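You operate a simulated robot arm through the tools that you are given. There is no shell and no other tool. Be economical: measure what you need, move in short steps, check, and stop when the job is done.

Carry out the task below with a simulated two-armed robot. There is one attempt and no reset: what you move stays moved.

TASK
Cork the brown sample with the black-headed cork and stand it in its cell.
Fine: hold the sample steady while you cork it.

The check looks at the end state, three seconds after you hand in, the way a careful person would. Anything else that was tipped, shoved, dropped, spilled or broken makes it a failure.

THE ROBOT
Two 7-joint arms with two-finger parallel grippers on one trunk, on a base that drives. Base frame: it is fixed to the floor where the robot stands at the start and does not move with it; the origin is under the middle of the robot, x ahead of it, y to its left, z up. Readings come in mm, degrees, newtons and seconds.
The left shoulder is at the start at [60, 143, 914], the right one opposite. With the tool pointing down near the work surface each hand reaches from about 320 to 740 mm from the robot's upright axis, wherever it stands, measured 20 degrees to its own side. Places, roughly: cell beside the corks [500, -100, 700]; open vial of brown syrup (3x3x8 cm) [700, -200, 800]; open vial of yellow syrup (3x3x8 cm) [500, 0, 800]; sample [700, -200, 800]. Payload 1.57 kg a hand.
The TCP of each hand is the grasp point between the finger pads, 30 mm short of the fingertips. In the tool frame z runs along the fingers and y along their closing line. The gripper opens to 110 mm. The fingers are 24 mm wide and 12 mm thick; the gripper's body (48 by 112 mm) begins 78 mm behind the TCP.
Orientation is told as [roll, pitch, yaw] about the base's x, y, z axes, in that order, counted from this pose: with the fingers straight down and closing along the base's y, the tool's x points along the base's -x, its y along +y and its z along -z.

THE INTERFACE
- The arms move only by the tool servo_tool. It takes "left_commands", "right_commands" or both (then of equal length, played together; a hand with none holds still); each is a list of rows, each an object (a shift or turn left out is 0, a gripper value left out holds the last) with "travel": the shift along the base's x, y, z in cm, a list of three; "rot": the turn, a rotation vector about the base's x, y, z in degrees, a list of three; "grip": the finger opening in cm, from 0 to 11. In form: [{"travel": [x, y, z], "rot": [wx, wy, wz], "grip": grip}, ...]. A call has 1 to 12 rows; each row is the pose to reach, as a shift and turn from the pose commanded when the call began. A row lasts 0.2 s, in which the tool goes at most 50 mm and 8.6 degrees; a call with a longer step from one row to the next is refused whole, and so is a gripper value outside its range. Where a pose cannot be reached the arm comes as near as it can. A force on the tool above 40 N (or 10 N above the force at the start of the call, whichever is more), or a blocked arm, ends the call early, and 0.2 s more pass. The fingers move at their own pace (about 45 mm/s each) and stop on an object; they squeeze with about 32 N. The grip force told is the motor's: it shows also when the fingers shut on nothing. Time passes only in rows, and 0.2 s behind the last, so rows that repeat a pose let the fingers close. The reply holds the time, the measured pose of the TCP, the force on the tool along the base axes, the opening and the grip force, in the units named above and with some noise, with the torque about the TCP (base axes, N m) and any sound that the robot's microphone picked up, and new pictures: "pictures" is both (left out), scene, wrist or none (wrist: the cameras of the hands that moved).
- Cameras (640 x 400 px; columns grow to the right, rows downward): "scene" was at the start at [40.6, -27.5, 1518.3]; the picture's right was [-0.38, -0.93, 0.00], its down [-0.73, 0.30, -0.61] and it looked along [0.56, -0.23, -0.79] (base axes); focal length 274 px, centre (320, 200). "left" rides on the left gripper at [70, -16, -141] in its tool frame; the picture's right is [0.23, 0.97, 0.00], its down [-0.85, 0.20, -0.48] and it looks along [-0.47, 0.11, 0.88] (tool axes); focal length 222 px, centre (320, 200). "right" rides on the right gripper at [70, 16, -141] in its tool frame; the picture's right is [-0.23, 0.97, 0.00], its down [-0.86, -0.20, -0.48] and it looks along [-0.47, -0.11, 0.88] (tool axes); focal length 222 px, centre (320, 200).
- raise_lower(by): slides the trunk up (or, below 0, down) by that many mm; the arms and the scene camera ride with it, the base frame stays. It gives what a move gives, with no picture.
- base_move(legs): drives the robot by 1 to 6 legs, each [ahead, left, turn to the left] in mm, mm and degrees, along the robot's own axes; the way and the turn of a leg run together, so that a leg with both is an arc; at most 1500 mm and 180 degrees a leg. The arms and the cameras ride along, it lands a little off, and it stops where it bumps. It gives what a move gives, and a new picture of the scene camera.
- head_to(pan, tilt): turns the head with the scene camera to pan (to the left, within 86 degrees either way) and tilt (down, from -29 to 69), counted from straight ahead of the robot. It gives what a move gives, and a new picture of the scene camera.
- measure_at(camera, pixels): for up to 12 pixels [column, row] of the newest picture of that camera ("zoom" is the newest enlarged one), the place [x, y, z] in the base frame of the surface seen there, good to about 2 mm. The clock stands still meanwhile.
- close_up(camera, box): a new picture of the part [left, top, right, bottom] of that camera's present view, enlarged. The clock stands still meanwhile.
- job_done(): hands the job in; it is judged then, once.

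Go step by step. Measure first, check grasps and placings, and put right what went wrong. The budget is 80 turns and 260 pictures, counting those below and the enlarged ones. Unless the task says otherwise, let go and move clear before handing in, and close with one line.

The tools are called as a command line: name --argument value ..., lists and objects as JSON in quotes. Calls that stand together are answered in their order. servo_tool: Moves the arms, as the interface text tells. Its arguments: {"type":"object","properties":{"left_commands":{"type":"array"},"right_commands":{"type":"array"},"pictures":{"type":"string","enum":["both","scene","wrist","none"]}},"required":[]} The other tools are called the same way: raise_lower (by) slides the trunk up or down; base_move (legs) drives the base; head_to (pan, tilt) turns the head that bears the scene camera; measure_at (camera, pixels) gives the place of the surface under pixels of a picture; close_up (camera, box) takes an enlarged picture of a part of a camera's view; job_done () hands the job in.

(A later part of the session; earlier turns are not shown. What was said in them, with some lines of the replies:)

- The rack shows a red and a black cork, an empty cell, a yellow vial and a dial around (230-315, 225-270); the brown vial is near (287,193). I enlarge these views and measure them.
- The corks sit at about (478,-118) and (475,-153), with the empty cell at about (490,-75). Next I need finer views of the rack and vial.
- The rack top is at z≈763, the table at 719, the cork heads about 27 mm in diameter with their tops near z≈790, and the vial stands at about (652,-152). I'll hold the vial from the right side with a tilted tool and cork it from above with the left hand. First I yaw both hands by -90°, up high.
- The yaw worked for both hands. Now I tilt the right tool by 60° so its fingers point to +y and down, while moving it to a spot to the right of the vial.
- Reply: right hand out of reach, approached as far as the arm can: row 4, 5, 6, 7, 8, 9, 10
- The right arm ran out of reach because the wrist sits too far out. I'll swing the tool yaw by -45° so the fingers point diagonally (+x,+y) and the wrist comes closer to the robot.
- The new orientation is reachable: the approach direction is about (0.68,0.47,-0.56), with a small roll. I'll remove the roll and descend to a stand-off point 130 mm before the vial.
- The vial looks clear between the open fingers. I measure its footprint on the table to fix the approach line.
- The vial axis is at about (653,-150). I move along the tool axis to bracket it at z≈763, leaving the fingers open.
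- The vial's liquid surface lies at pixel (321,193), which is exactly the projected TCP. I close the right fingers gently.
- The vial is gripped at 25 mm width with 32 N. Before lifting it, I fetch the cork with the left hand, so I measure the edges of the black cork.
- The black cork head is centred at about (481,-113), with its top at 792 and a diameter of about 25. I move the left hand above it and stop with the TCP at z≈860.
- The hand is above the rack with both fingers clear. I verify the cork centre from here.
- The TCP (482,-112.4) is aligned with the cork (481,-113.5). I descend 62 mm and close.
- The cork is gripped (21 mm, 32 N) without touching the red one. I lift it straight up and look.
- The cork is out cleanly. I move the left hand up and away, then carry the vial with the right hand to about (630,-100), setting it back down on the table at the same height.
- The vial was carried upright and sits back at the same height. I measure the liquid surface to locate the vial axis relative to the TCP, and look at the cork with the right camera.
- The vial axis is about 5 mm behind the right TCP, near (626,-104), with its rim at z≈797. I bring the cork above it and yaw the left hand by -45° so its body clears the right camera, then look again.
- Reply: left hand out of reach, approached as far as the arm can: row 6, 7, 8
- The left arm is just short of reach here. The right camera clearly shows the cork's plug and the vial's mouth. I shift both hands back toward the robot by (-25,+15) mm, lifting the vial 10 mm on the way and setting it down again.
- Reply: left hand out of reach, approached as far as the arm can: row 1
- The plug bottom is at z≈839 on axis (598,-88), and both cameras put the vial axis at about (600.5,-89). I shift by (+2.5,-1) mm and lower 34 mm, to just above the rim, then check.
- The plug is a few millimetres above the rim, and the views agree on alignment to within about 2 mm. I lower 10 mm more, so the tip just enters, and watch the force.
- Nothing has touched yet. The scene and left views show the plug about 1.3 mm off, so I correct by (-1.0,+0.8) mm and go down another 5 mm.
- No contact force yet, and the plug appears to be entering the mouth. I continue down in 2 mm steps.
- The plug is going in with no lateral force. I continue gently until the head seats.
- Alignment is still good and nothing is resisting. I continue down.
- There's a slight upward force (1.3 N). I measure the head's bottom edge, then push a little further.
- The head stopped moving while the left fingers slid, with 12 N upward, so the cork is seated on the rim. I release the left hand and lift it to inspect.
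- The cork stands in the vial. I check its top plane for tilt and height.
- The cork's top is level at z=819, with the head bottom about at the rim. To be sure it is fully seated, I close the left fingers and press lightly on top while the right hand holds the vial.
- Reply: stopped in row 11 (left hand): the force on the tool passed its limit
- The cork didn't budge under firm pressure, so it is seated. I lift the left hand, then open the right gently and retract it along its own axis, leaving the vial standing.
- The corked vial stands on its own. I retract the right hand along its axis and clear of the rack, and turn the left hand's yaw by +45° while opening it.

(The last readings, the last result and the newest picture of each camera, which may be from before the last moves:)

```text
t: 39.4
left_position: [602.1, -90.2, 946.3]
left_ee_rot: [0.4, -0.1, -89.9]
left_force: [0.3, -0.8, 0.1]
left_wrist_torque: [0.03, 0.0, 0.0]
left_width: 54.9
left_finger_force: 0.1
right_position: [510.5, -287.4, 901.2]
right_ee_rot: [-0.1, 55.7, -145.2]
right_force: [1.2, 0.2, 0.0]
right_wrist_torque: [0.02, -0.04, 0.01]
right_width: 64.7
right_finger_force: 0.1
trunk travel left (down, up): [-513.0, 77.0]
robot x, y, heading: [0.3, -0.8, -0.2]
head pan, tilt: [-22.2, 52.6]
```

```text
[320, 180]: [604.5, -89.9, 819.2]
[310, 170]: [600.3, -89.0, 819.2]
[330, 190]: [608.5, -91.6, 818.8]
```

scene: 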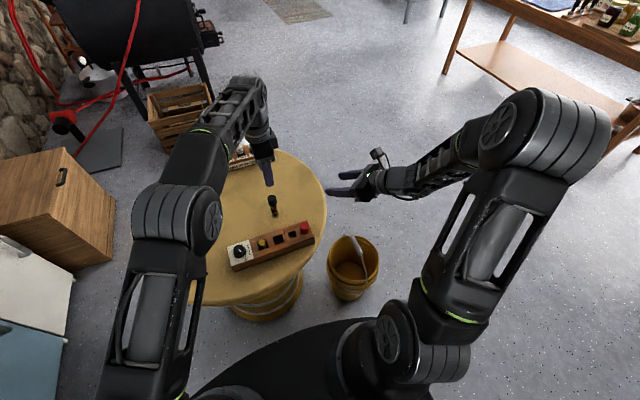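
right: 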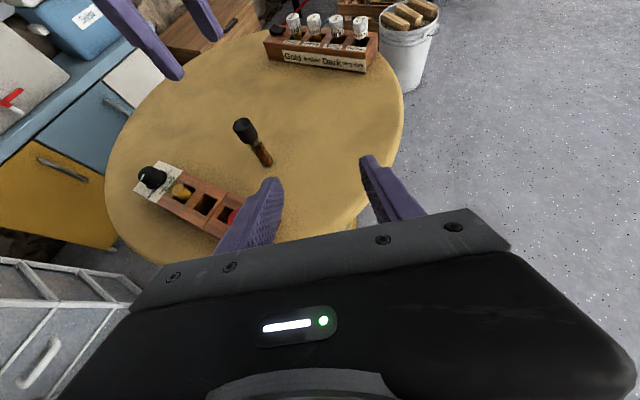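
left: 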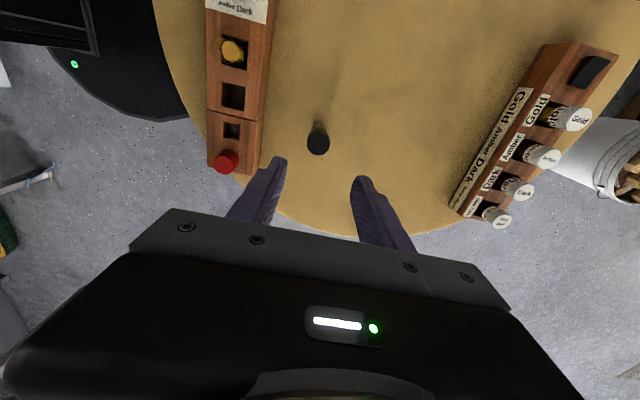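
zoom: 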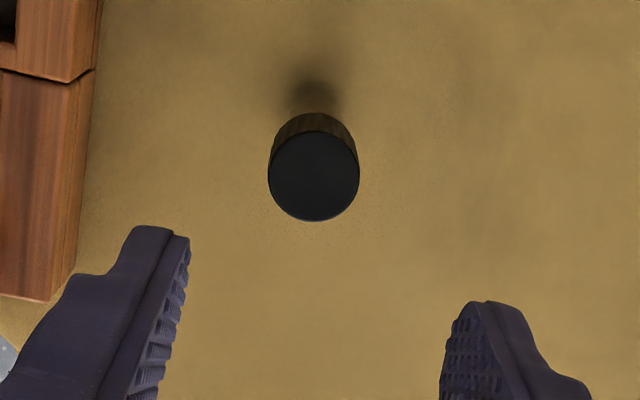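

The cork head is centred at (602,-89.3), right below the left TCP. I descend to TCP z≈792 (tips 43 mm above the vial's base) and close on the glass.

servo_tool --left_commands '[{"travel": [0, 0.08, -4]}, {"travel": [0, 0.08, -8]}, {"travel": [0, 0.08, -11.5]}, {"travel": [0, 0.08, -14]}, {"travel": [0, 0.08, -15.4], "grip": 5}, {"travel": [0, 0.08, -15.4], "grip": 4}, {"travel": [0, 0.08, -15.4], "grip": 3.4}, {"travel": [0, 0.08, -15.4], "grip": 3.0}, {"travel": [0, 0.08, -15.4], "grip": 2.7}, {"travel": [0, 0.08, -15.4], "grip": 2.4}, {"travel": [0, 0.08, -15.4], "grip": 2.0}, {"travel": [0, 0.08, -15.4], "grip": 1.5}]' --pictures "wrist"

close_up --camera "scene" --box '[250, 180, 300, 220]'

close_up --camera "right" --box '[200, 90, 320, 190]'

```text
t: 42.0
left_position: [602.8, -90.0, 793.6]
left_ee_rot: [0.3, -0.1, -90.0]
left_force: [-0.7, 0.4, 0.5]
left_wrist_torque: [0.0, -0.01, -0.01]
left_width: 26.4
left_finger_force: 32.1
right_position: [510.7, -286.5, 900.2]
right_ee_rot: [0.0, 55.8, -145.1]
right_force: [0.4, 0.2, -0.6]
right_wrist_torque: [0.01, 0.0, -0.04]
right_width: 65.0
right_finger_force: 0.1
trunk travel left (down, up): [-513.0, 77.0]
robot x, y, heading: [-0.1, 0.3, -0.2]
head pan, tilt: [-22.2, 52.6]
```

left: 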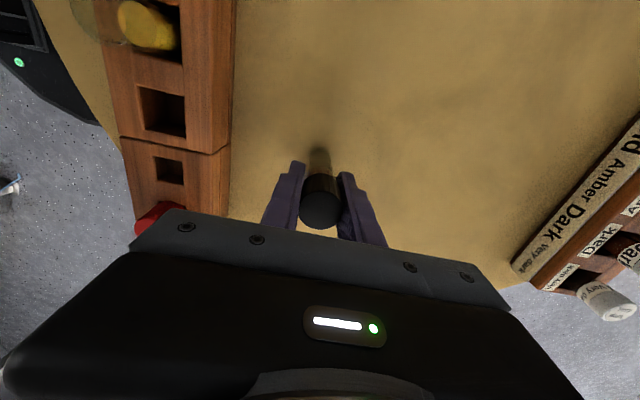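

```text
10.00 times, centred on (275, 200) of scene
```

zoom: 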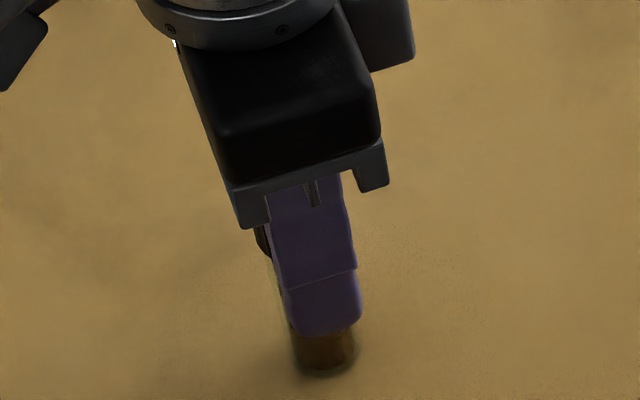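

```text
4.00 times, centred on (260, 140) of right
```

zoom: 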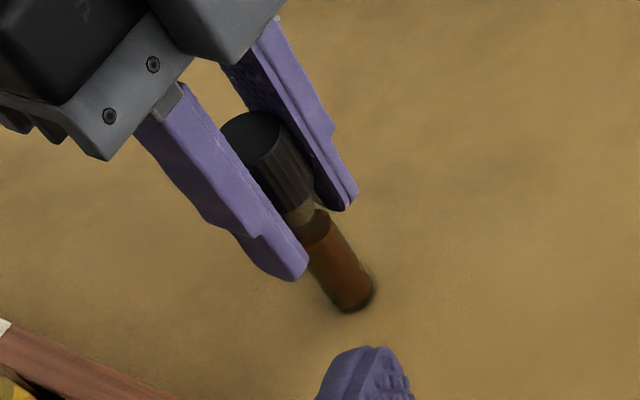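

The vial is gripped at 26 mm. I lift it 85 mm straight up and check, then measure the cell again.

servo_tool --left_commands '[{"travel": [0, 0, 0.8]}, {"travel": [0, 0, 2]}, {"travel": [0, 0, 4]}, {"travel": [0, 0, 6]}, {"travel": [0, 0, 8]}, {"travel": [0, 0, 8.5]}, {"travel": [0, 0, 8.5]}]'

close_up --camera "scene" --box '[260, 225, 300, 250]'

close_up --camera "right" --box '[160, 60, 320, 180]'

```text
t: 43.6
left_position: [604.1, -90.7, 877.5]
left_ee_rot: [0.2, 0.0, -90.0]
left_force: [0.3, -1.0, -0.4]
left_wrist_torque: [0.01, -0.04, -0.03]
left_width: 26.3
left_finger_force: 31.3
right_position: [510.6, -286.5, 901.6]
right_ee_rot: [0.0, 55.8, -145.0]
right_force: [-0.1, -0.1, 0.7]
right_wrist_torque: [0.0, 0.02, 0.03]
right_width: 65.1
right_finger_force: 0.1
trunk travel left (down, up): [-513.0, 77.0]
robot x, y, heading: [1.6, -1.2, 0.2]
head pan, tilt: [-22.2, 52.6]
```

scene: 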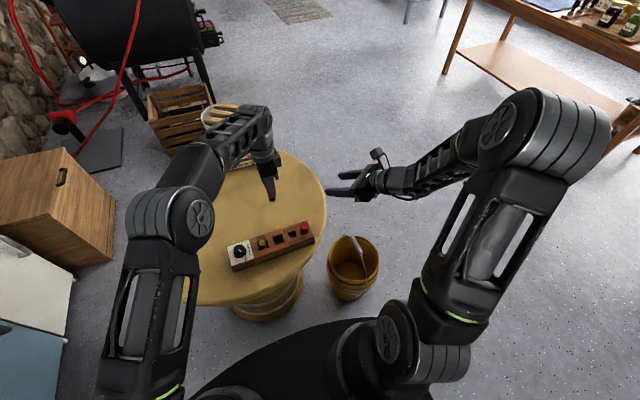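
left: 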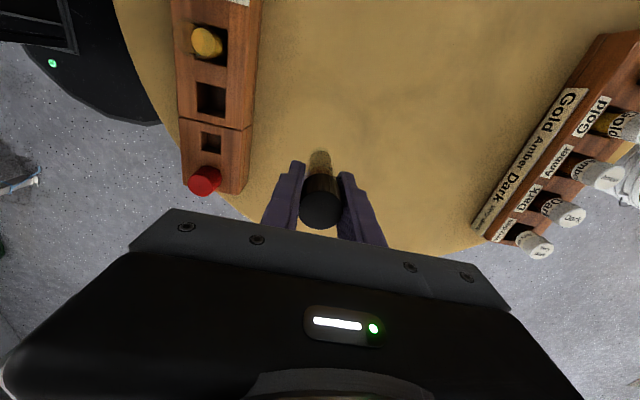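

```text
16.00 times, centred on (280, 238) of scene
```

zoom: 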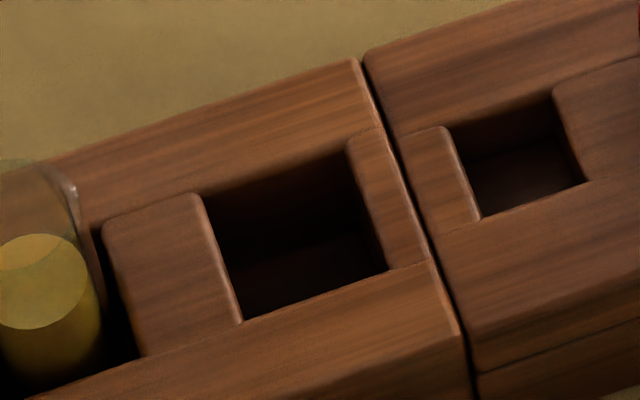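

```text
3.33 times, centred on (240, 120) of right
```

zoom: 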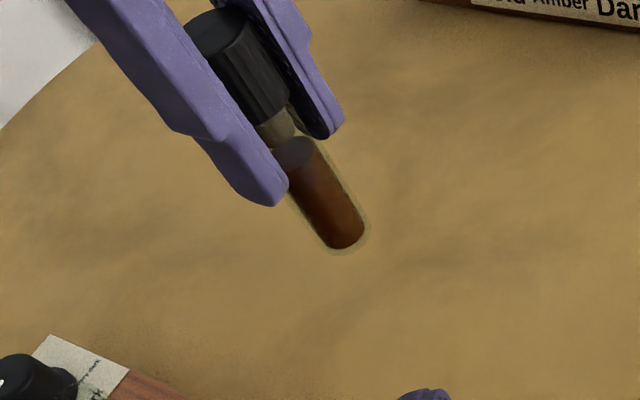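

The corked sample lifts well. I measure just outside each edge of the empty cell in the scene view.

close_up --camera "scene" --box '[260, 225, 300, 250]'

measure_at --camera "zoom" --pixels '[[214, 262], [376, 205], [275, 160], [318, 302], [198, 188], [352, 140], [394, 270], [240, 326], [290, 280], [20, 260], [160, 270]]'

measure_at --camera "left" --pixels '[[194, 98], [228, 100], [212, 78], [211, 119], [212, 108]]'

```text
16.00 times, centred on (280, 238) of scene
```

zoom: 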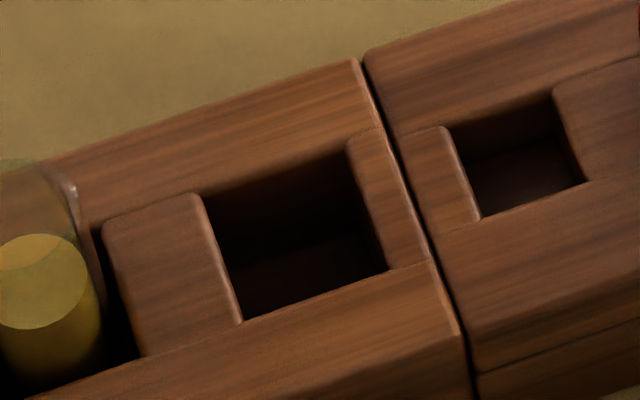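

```text
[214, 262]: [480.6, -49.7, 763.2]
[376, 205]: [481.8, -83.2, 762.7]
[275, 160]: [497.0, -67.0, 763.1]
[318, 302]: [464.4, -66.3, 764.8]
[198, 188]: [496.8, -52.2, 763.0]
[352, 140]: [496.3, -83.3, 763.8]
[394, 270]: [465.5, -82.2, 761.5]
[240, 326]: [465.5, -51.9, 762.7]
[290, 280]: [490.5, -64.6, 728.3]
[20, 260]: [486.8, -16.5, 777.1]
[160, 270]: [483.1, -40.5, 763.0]
```

```text
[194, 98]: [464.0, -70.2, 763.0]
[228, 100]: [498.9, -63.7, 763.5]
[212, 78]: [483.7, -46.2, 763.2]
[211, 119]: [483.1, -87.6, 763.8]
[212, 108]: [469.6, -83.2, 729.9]
```

The cell spans x 466–495.5 and y -82.5–-51, so its centre is (480.8,-67) with the floor at about 728.5. I carry the vial over it by (-121.5,+22.3) mm and verify.

servo_tool --left_commands '[{"travel": [-2, 0.4, 0]}, {"travel": [-4.5, 0.8, 0]}, {"travel": [-7, 1.3, 0]}, {"travel": [-9.5, 1.8, 0]}, {"travel": [-11.5, 2.1, 0]}, {"travel": [-12.15, 2.23, 0]}, {"travel": [-12.15, 2.23, -1.5]}, {"travel": [-12.15, 2.23, -1.5]}]'

close_up --camera "scene" --box '[255, 210, 305, 250]'

close_up --camera "left" --box '[260, 100, 380, 240]'

close_up --camera "right" --box '[130, 100, 330, 230]'

```text
t: 45.4
left_position: [482.8, -66.8, 863.5]
left_ee_rot: [0.4, -0.1, -90.0]
left_force: [0.4, -0.3, 0.0]
left_wrist_torque: [0.01, 0.01, 0.0]
left_width: 26.3
left_finger_force: 32.0
right_position: [510.3, -286.8, 900.1]
right_ee_rot: [0.0, 55.8, -145.0]
right_force: [1.1, 0.3, 0.1]
right_wrist_torque: [0.03, -0.04, 0.01]
right_width: 65.0
right_finger_force: 0.3
trunk travel left (down, up): [-513.0, 77.0]
robot x, y, heading: [0.2, 0.5, -0.1]
head pan, tilt: [-22.2, 52.6]
```

scene: 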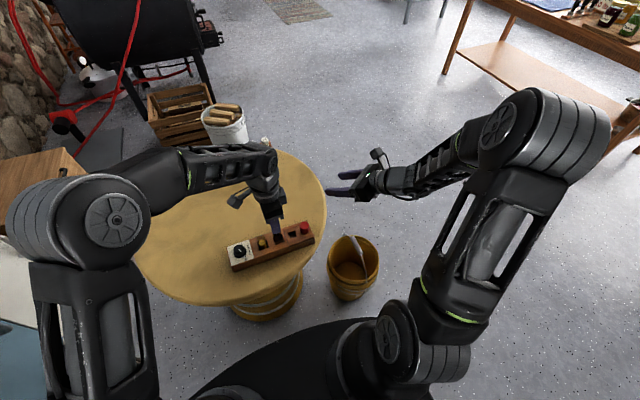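
left: 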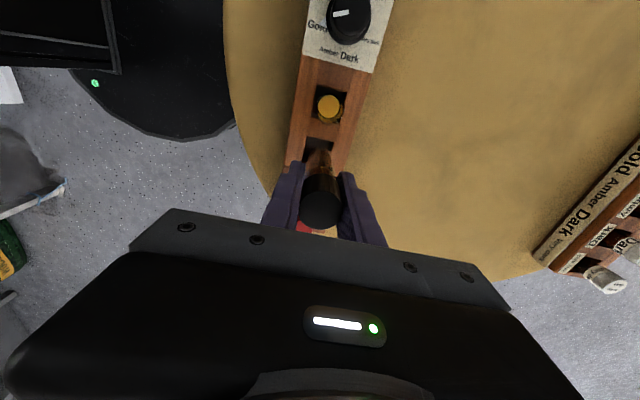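

```text
10.00 times, centred on (280, 230) of scene
```

zoom: 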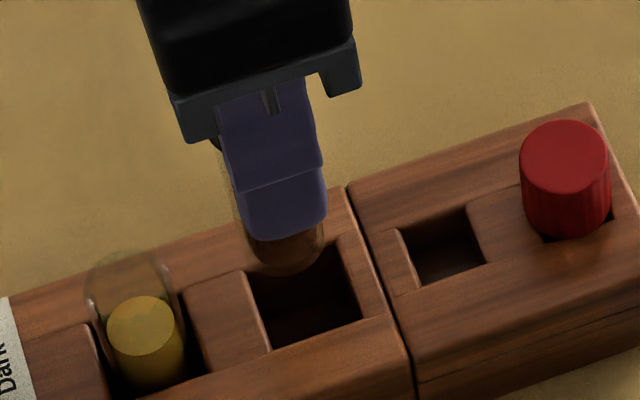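

```text
2.86 times, centred on (320, 170) of left
```

zoom: 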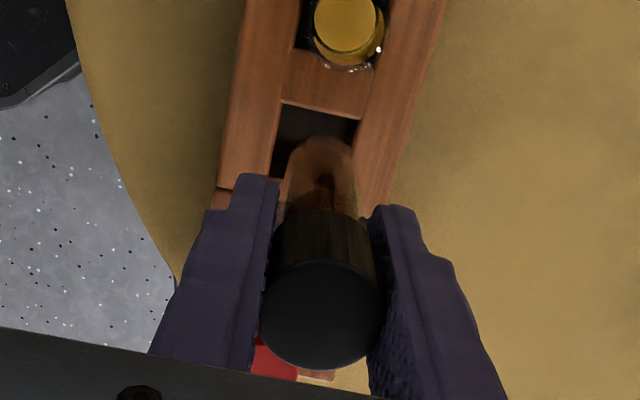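

```text
3.08 times, centred on (230, 165) of right
```

zoom: 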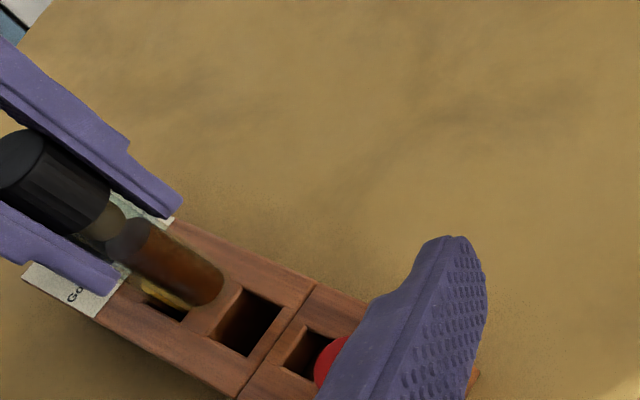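

The vial's bottom looks about 3 mm too far in +y and 1–2 mm in +x relative to the cell, in both the scene and left views. I correct by (-1.5,-3.0), lower to just above the rack top and compare again.

servo_tool --left_commands '[{"travel": [-0.15, -0.3, 0]}, {"travel": [-0.15, -0.3, -1]}, {"travel": [-0.15, -0.3, -2]}, {"travel": [-0.15, -0.3, -2]}]' --pictures "none"

close_up --camera "scene" --box '[260, 225, 300, 250]'

close_up --camera "left" --box '[280, 120, 360, 180]'

close_up --camera "right" --box '[150, 130, 250, 230]'

```text
t: 46.4
left_position: [480.4, -68.6, 843.3]
left_ee_rot: [0.3, -0.1, -90.0]
left_force: [-0.3, 0.4, -1.2]
left_wrist_torque: [0.01, 0.02, -0.02]
left_width: 26.6
left_finger_force: 31.6
right_position: [513.1, -285.7, 900.7]
right_ee_rot: [0.0, 55.9, -145.0]
right_force: [-0.3, -0.3, 0.0]
right_wrist_torque: [0.01, -0.02, 0.04]
right_width: 65.0
right_finger_force: 0.0
trunk travel left (down, up): [-513.0, 77.0]
robot x, y, heading: [0.6, -2.8, -0.0]
head pan, tilt: [-22.2, 52.6]
```

```text
16.00 times, centred on (280, 238) of scene
```

zoom: 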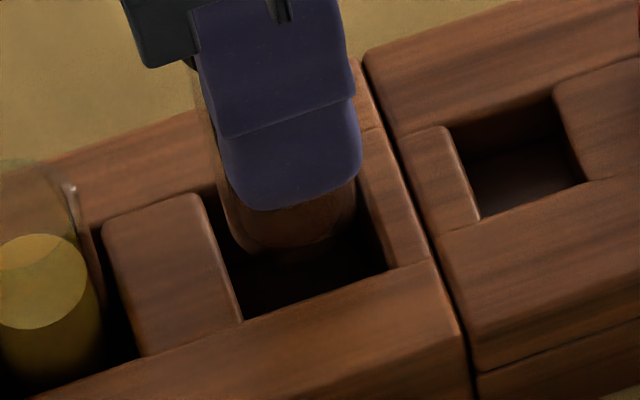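

```text
6.67 times, centred on (320, 150) of left
```

zoom: 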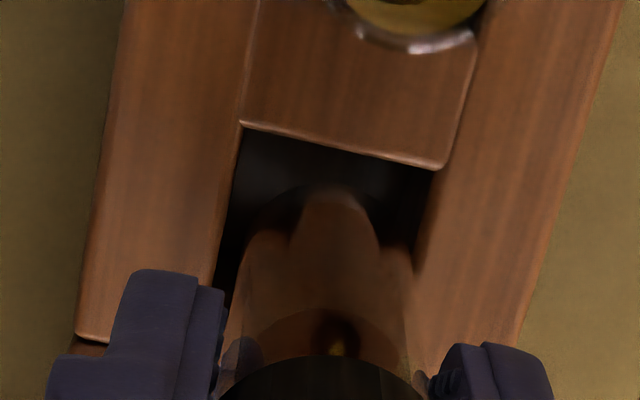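

```text
4.00 times, centred on (200, 180) of right
```

zoom: 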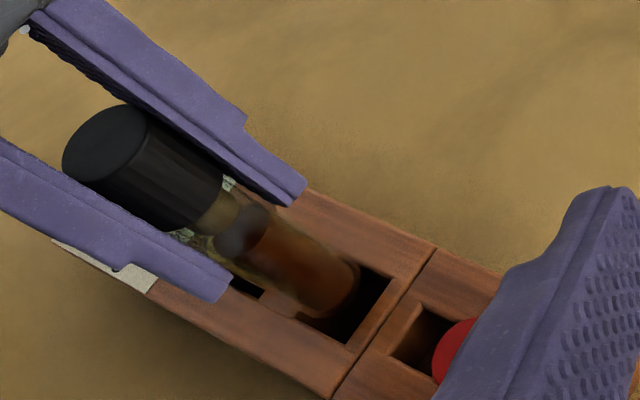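

Lateral readings that don't depend on the rounded bottom are these: the scene view gives y within 0.6 mm, and the left view shows the vial about 1.2 mm too far in +x. I correct x by -1.2 mm and lower slowly with a force watch.

servo_tool --left_commands '[{"travel": [-0.12, 0, 0]}, {"travel": [-0.12, 0, -0.3]}, {"travel": [-0.12, 0, -0.6]}, {"travel": [-0.12, 0, -0.9]}, {"travel": [-0.12, 0, -1.2]}, {"travel": [-0.12, 0, -1.2]}]' --pictures "none"

close_up --camera "scene" --box '[260, 225, 300, 250]'

close_up --camera "left" --box '[280, 120, 360, 180]'

close_up --camera "right" --box '[150, 130, 250, 230]'

```text
t: 47.8
left_position: [478.8, -69.8, 831.8]
left_ee_rot: [0.3, 0.0, -89.9]
left_force: [-0.5, 3.2, 0.0]
left_wrist_torque: [0.22, 0.03, 0.01]
left_width: 26.2
left_finger_force: 31.9
right_position: [511.7, -287.2, 901.8]
right_ee_rot: [0.0, 55.9, -145.0]
right_force: [-0.8, -0.1, -0.5]
right_wrist_torque: [0.02, -0.04, 0.02]
right_width: 65.0
right_finger_force: 0.1
trunk travel left (down, up): [-513.0, 77.0]
robot x, y, heading: [3.5, -0.5, 0.1]
head pan, tilt: [-22.2, 52.6]
```

```text
16.00 times, centred on (280, 238) of scene
```

zoom: 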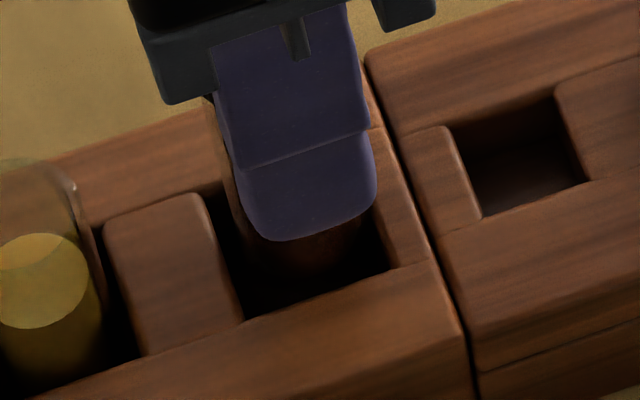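

```text
6.67 times, centred on (320, 150) of left
```

zoom: 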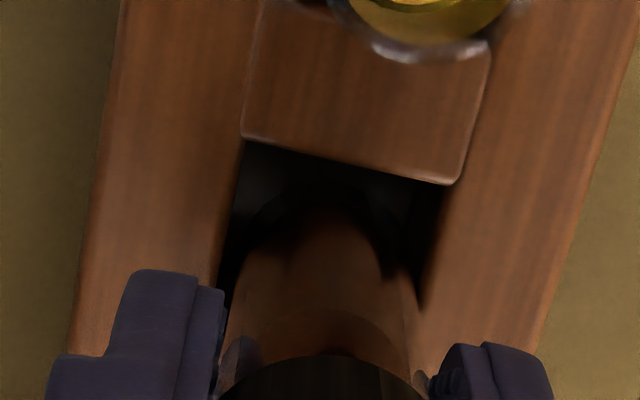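

```text
4.00 times, centred on (200, 180) of right
```

zoom: 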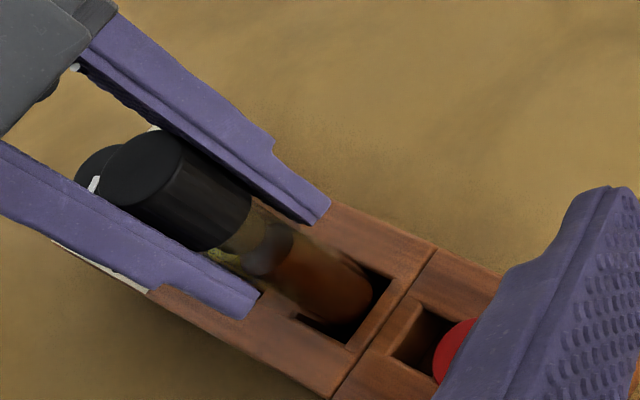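

The sample's base is in the cell and lightly touching the -y wall (+3.2 N in y). I ease it +1.5 mm in y and continue down.

servo_tool --left_commands '[{"travel": [0, 0.08, 0]}, {"travel": [0, 0.15, 0]}, {"travel": [0, 0.15, -0.3]}, {"travel": [0, 0.15, -0.6]}, {"travel": [0, 0.15, -0.6]}]' --pictures "none"

close_up --camera "left" --box '[280, 120, 360, 180]'

```text
t: 49.0
left_position: [478.3, -68.0, 827.4]
left_ee_rot: [0.3, -0.1, -90.0]
left_force: [-0.1, 0.1, 0.8]
left_wrist_torque: [0.01, -0.01, -0.02]
left_width: 26.2
left_finger_force: 32.0
right_position: [511.3, -287.6, 900.7]
right_ee_rot: [0.0, 55.8, -145.0]
right_force: [0.3, -0.1, -0.7]
right_wrist_torque: [-0.01, 0.03, 0.0]
right_width: 64.9
right_finger_force: 0.1
trunk travel left (down, up): [-513.0, 77.0]
robot x, y, heading: [-1.4, -0.7, 0.1]
head pan, tilt: [-22.2, 52.6]
```

```text
6.67 times, centred on (320, 150) of left
```

zoom: 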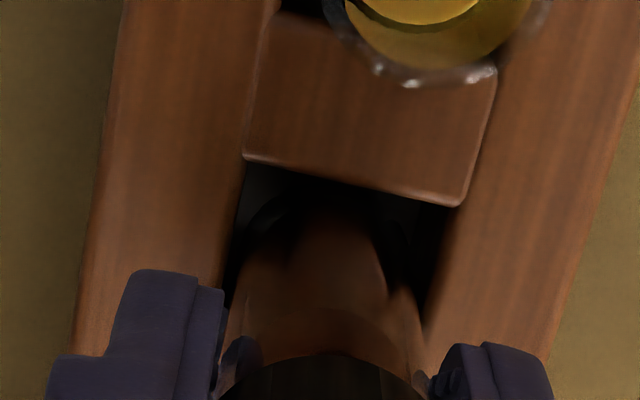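

The contact is gone. I lower another 19 mm while watching forces.

servo_tool --left_commands '[{"travel": [0, 0, -0.3]}, {"travel": [0, 0, -0.6]}, {"travel": [0, 0, -0.9]}, {"travel": [0, 0, -1.2]}, {"travel": [0, 0, -1.5]}, {"travel": [0, 0, -1.9]}, {"travel": [0, 0, -1.9]}]' --pictures "none"

close_up --camera "scene" --box '[255, 220, 305, 255]'

```text
t: 50.6
left_position: [478.6, -68.2, 807.9]
left_ee_rot: [0.3, -0.1, -90.0]
left_force: [-0.7, -0.7, -0.6]
left_wrist_torque: [0.02, -0.01, 0.0]
left_width: 26.2
left_finger_force: 31.7
right_position: [511.4, -286.8, 900.9]
right_ee_rot: [-0.1, 55.7, -145.0]
right_force: [-0.7, 0.1, -0.2]
right_wrist_torque: [-0.01, 0.01, 0.03]
right_width: 64.9
right_finger_force: 0.1
trunk travel left (down, up): [-513.0, 77.0]
robot x, y, heading: [1.0, -2.0, -0.0]
head pan, tilt: [-22.2, 52.6]
```

```text
11.43 times, centred on (280, 238) of scene
```

zoom: 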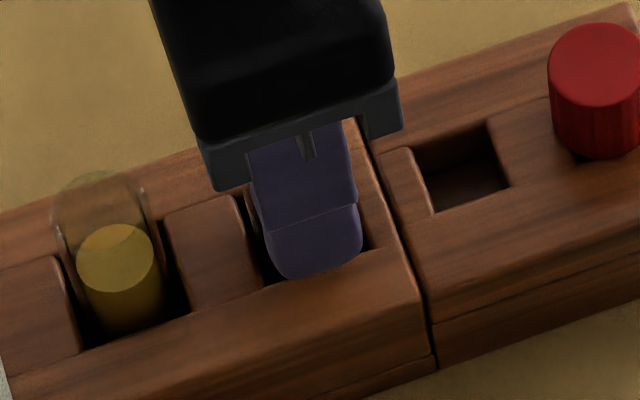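

It is going in freely. For the last few millimetres I go slowly until floor contact.

servo_tool --left_commands '[{"travel": [0, 0, -0.2]}, {"travel": [0, 0, -0.35]}, {"travel": [0, 0, -0.45]}, {"travel": [0, 0, -0.55]}, {"travel": [0, 0, -0.65]}]' --pictures "none"

```text
t: 51.8
left_position: [478.5, -69.1, 802.9]
left_ee_rot: [0.6, -0.2, -89.8]
left_force: [2.9, 1.9, 21.1]
left_wrist_torque: [0.17, -0.05, -0.01]
left_width: 26.3
left_finger_force: 31.9
right_position: [511.0, -286.7, 901.5]
right_ee_rot: [0.0, 55.8, -144.9]
right_force: [-0.8, 0.2, 0.6]
right_wrist_torque: [0.03, 0.05, 0.03]
right_width: 65.1
right_finger_force: 0.2
trunk travel left (down, up): [-513.0, 77.0]
robot x, y, heading: [1.3, 1.2, 0.1]
head pan, tilt: [-22.2, 52.6]
```

That's floor contact (21 N). I relax by 1.5 mm, open gently and raise the hand straight up.

servo_tool --left_commands '[{"travel": [0, 0, 0.15]}, {"travel": [0, 0, 0.15], "grip": 2.8}, {"travel": [0, 0, 0.15], "grip": 3.4}, {"travel": [0, 0, 0.15], "grip": 4.2}, {"travel": [0, 0, 0.15], "grip": 5.2}, {"travel": [0, 0, 0.15], "grip": 5.2}, {"travel": [0, 0, 2]}, {"travel": [0, 0, 5]}, {"travel": [0, 0, 9]}, {"travel": [0, 3, 13]}, {"travel": [0, 7, 16]}, {"travel": [0, 10, 18]}]'

close_up --camera "scene" --box '[225, 210, 325, 275]'

close_up --camera "right" --box '[110, 110, 290, 240]'

```text
t: 54.4
left_position: [475.7, 34.6, 981.9]
left_ee_rot: [0.3, -0.1, -90.1]
left_force: [0.0, 0.6, 0.3]
left_wrist_torque: [-0.03, -0.02, 0.0]
left_width: 51.8
left_finger_force: 0.1
right_position: [511.6, -287.0, 902.1]
right_ee_rot: [0.2, 55.7, -144.9]
right_force: [0.7, -0.5, 0.4]
right_wrist_torque: [-0.01, 0.03, -0.03]
right_width: 65.0
right_finger_force: 0.0
trunk travel left (down, up): [-513.0, 77.0]
robot x, y, heading: [0.6, -3.3, -0.0]
head pan, tilt: [-22.2, 52.6]
```

scene: 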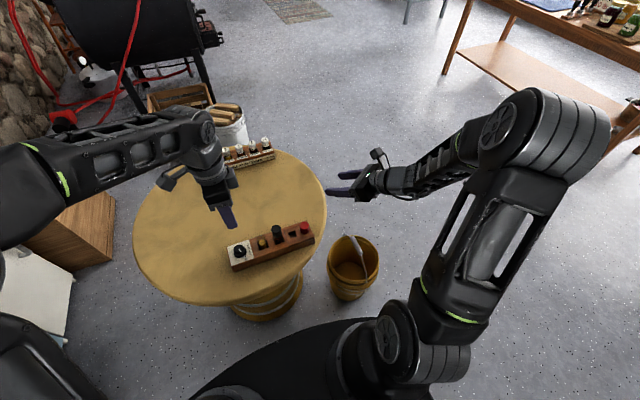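
left: 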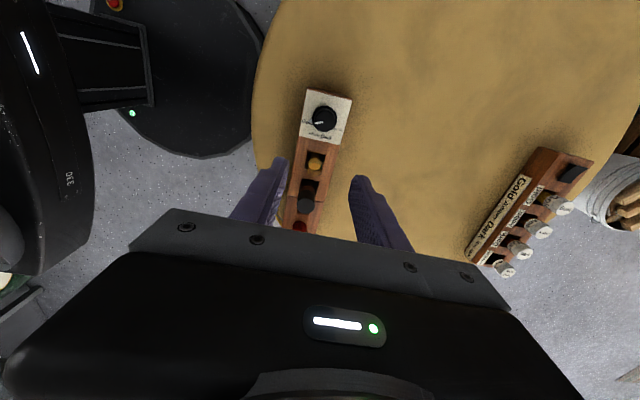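

```text
6.15 times, centred on (275, 242) of scene
```

zoom: 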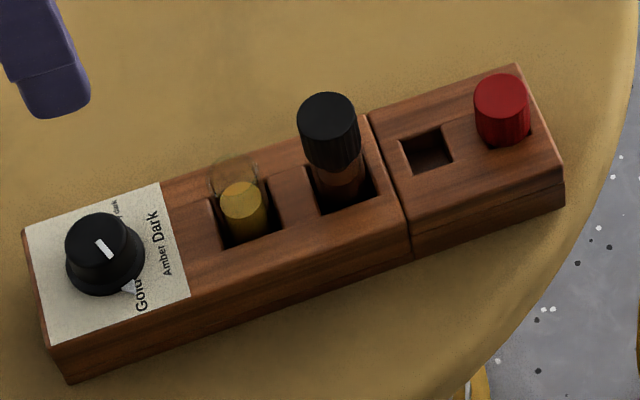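

```text
3.08 times, centred on (200, 175) of right
```

zoom: 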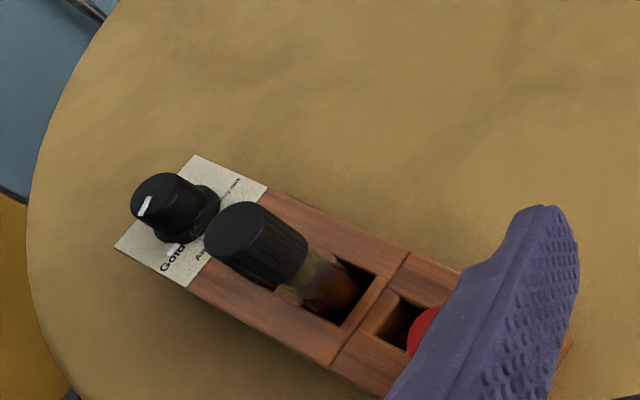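

The sample stands in its cell with the cork in. I make a final check of the cork's height and level.

close_up --camera "scene" --box '[262, 218, 294, 248]'

measure_at --camera "scene" --pixels '[[278, 229.5], [274.5, 230], [281.5, 230], [278, 226.5], [278, 232], [304, 227]]'

```text
13.33 times, centred on (278, 233) of scene
```

zoom: 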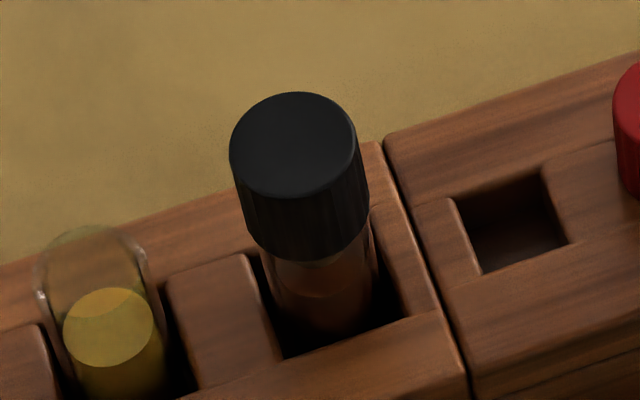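

```text
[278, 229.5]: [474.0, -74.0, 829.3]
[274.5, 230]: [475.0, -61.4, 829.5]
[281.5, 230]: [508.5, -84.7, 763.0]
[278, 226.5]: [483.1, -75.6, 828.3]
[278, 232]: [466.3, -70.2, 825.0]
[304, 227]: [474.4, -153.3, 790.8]
```

The cork's top is level at z≈829, as expected for a sample standing on the cell floor. The red cork, yellow vial and knob look untouched, and both hands are empty and clear, so I hand in.

job_done

```text
The job is handed in.
```

The brown sample is closed with the black-headed cork and stands upright in its cell beside the corks. The right hand held it steady during corking, and I saw nothing else on the table moved.
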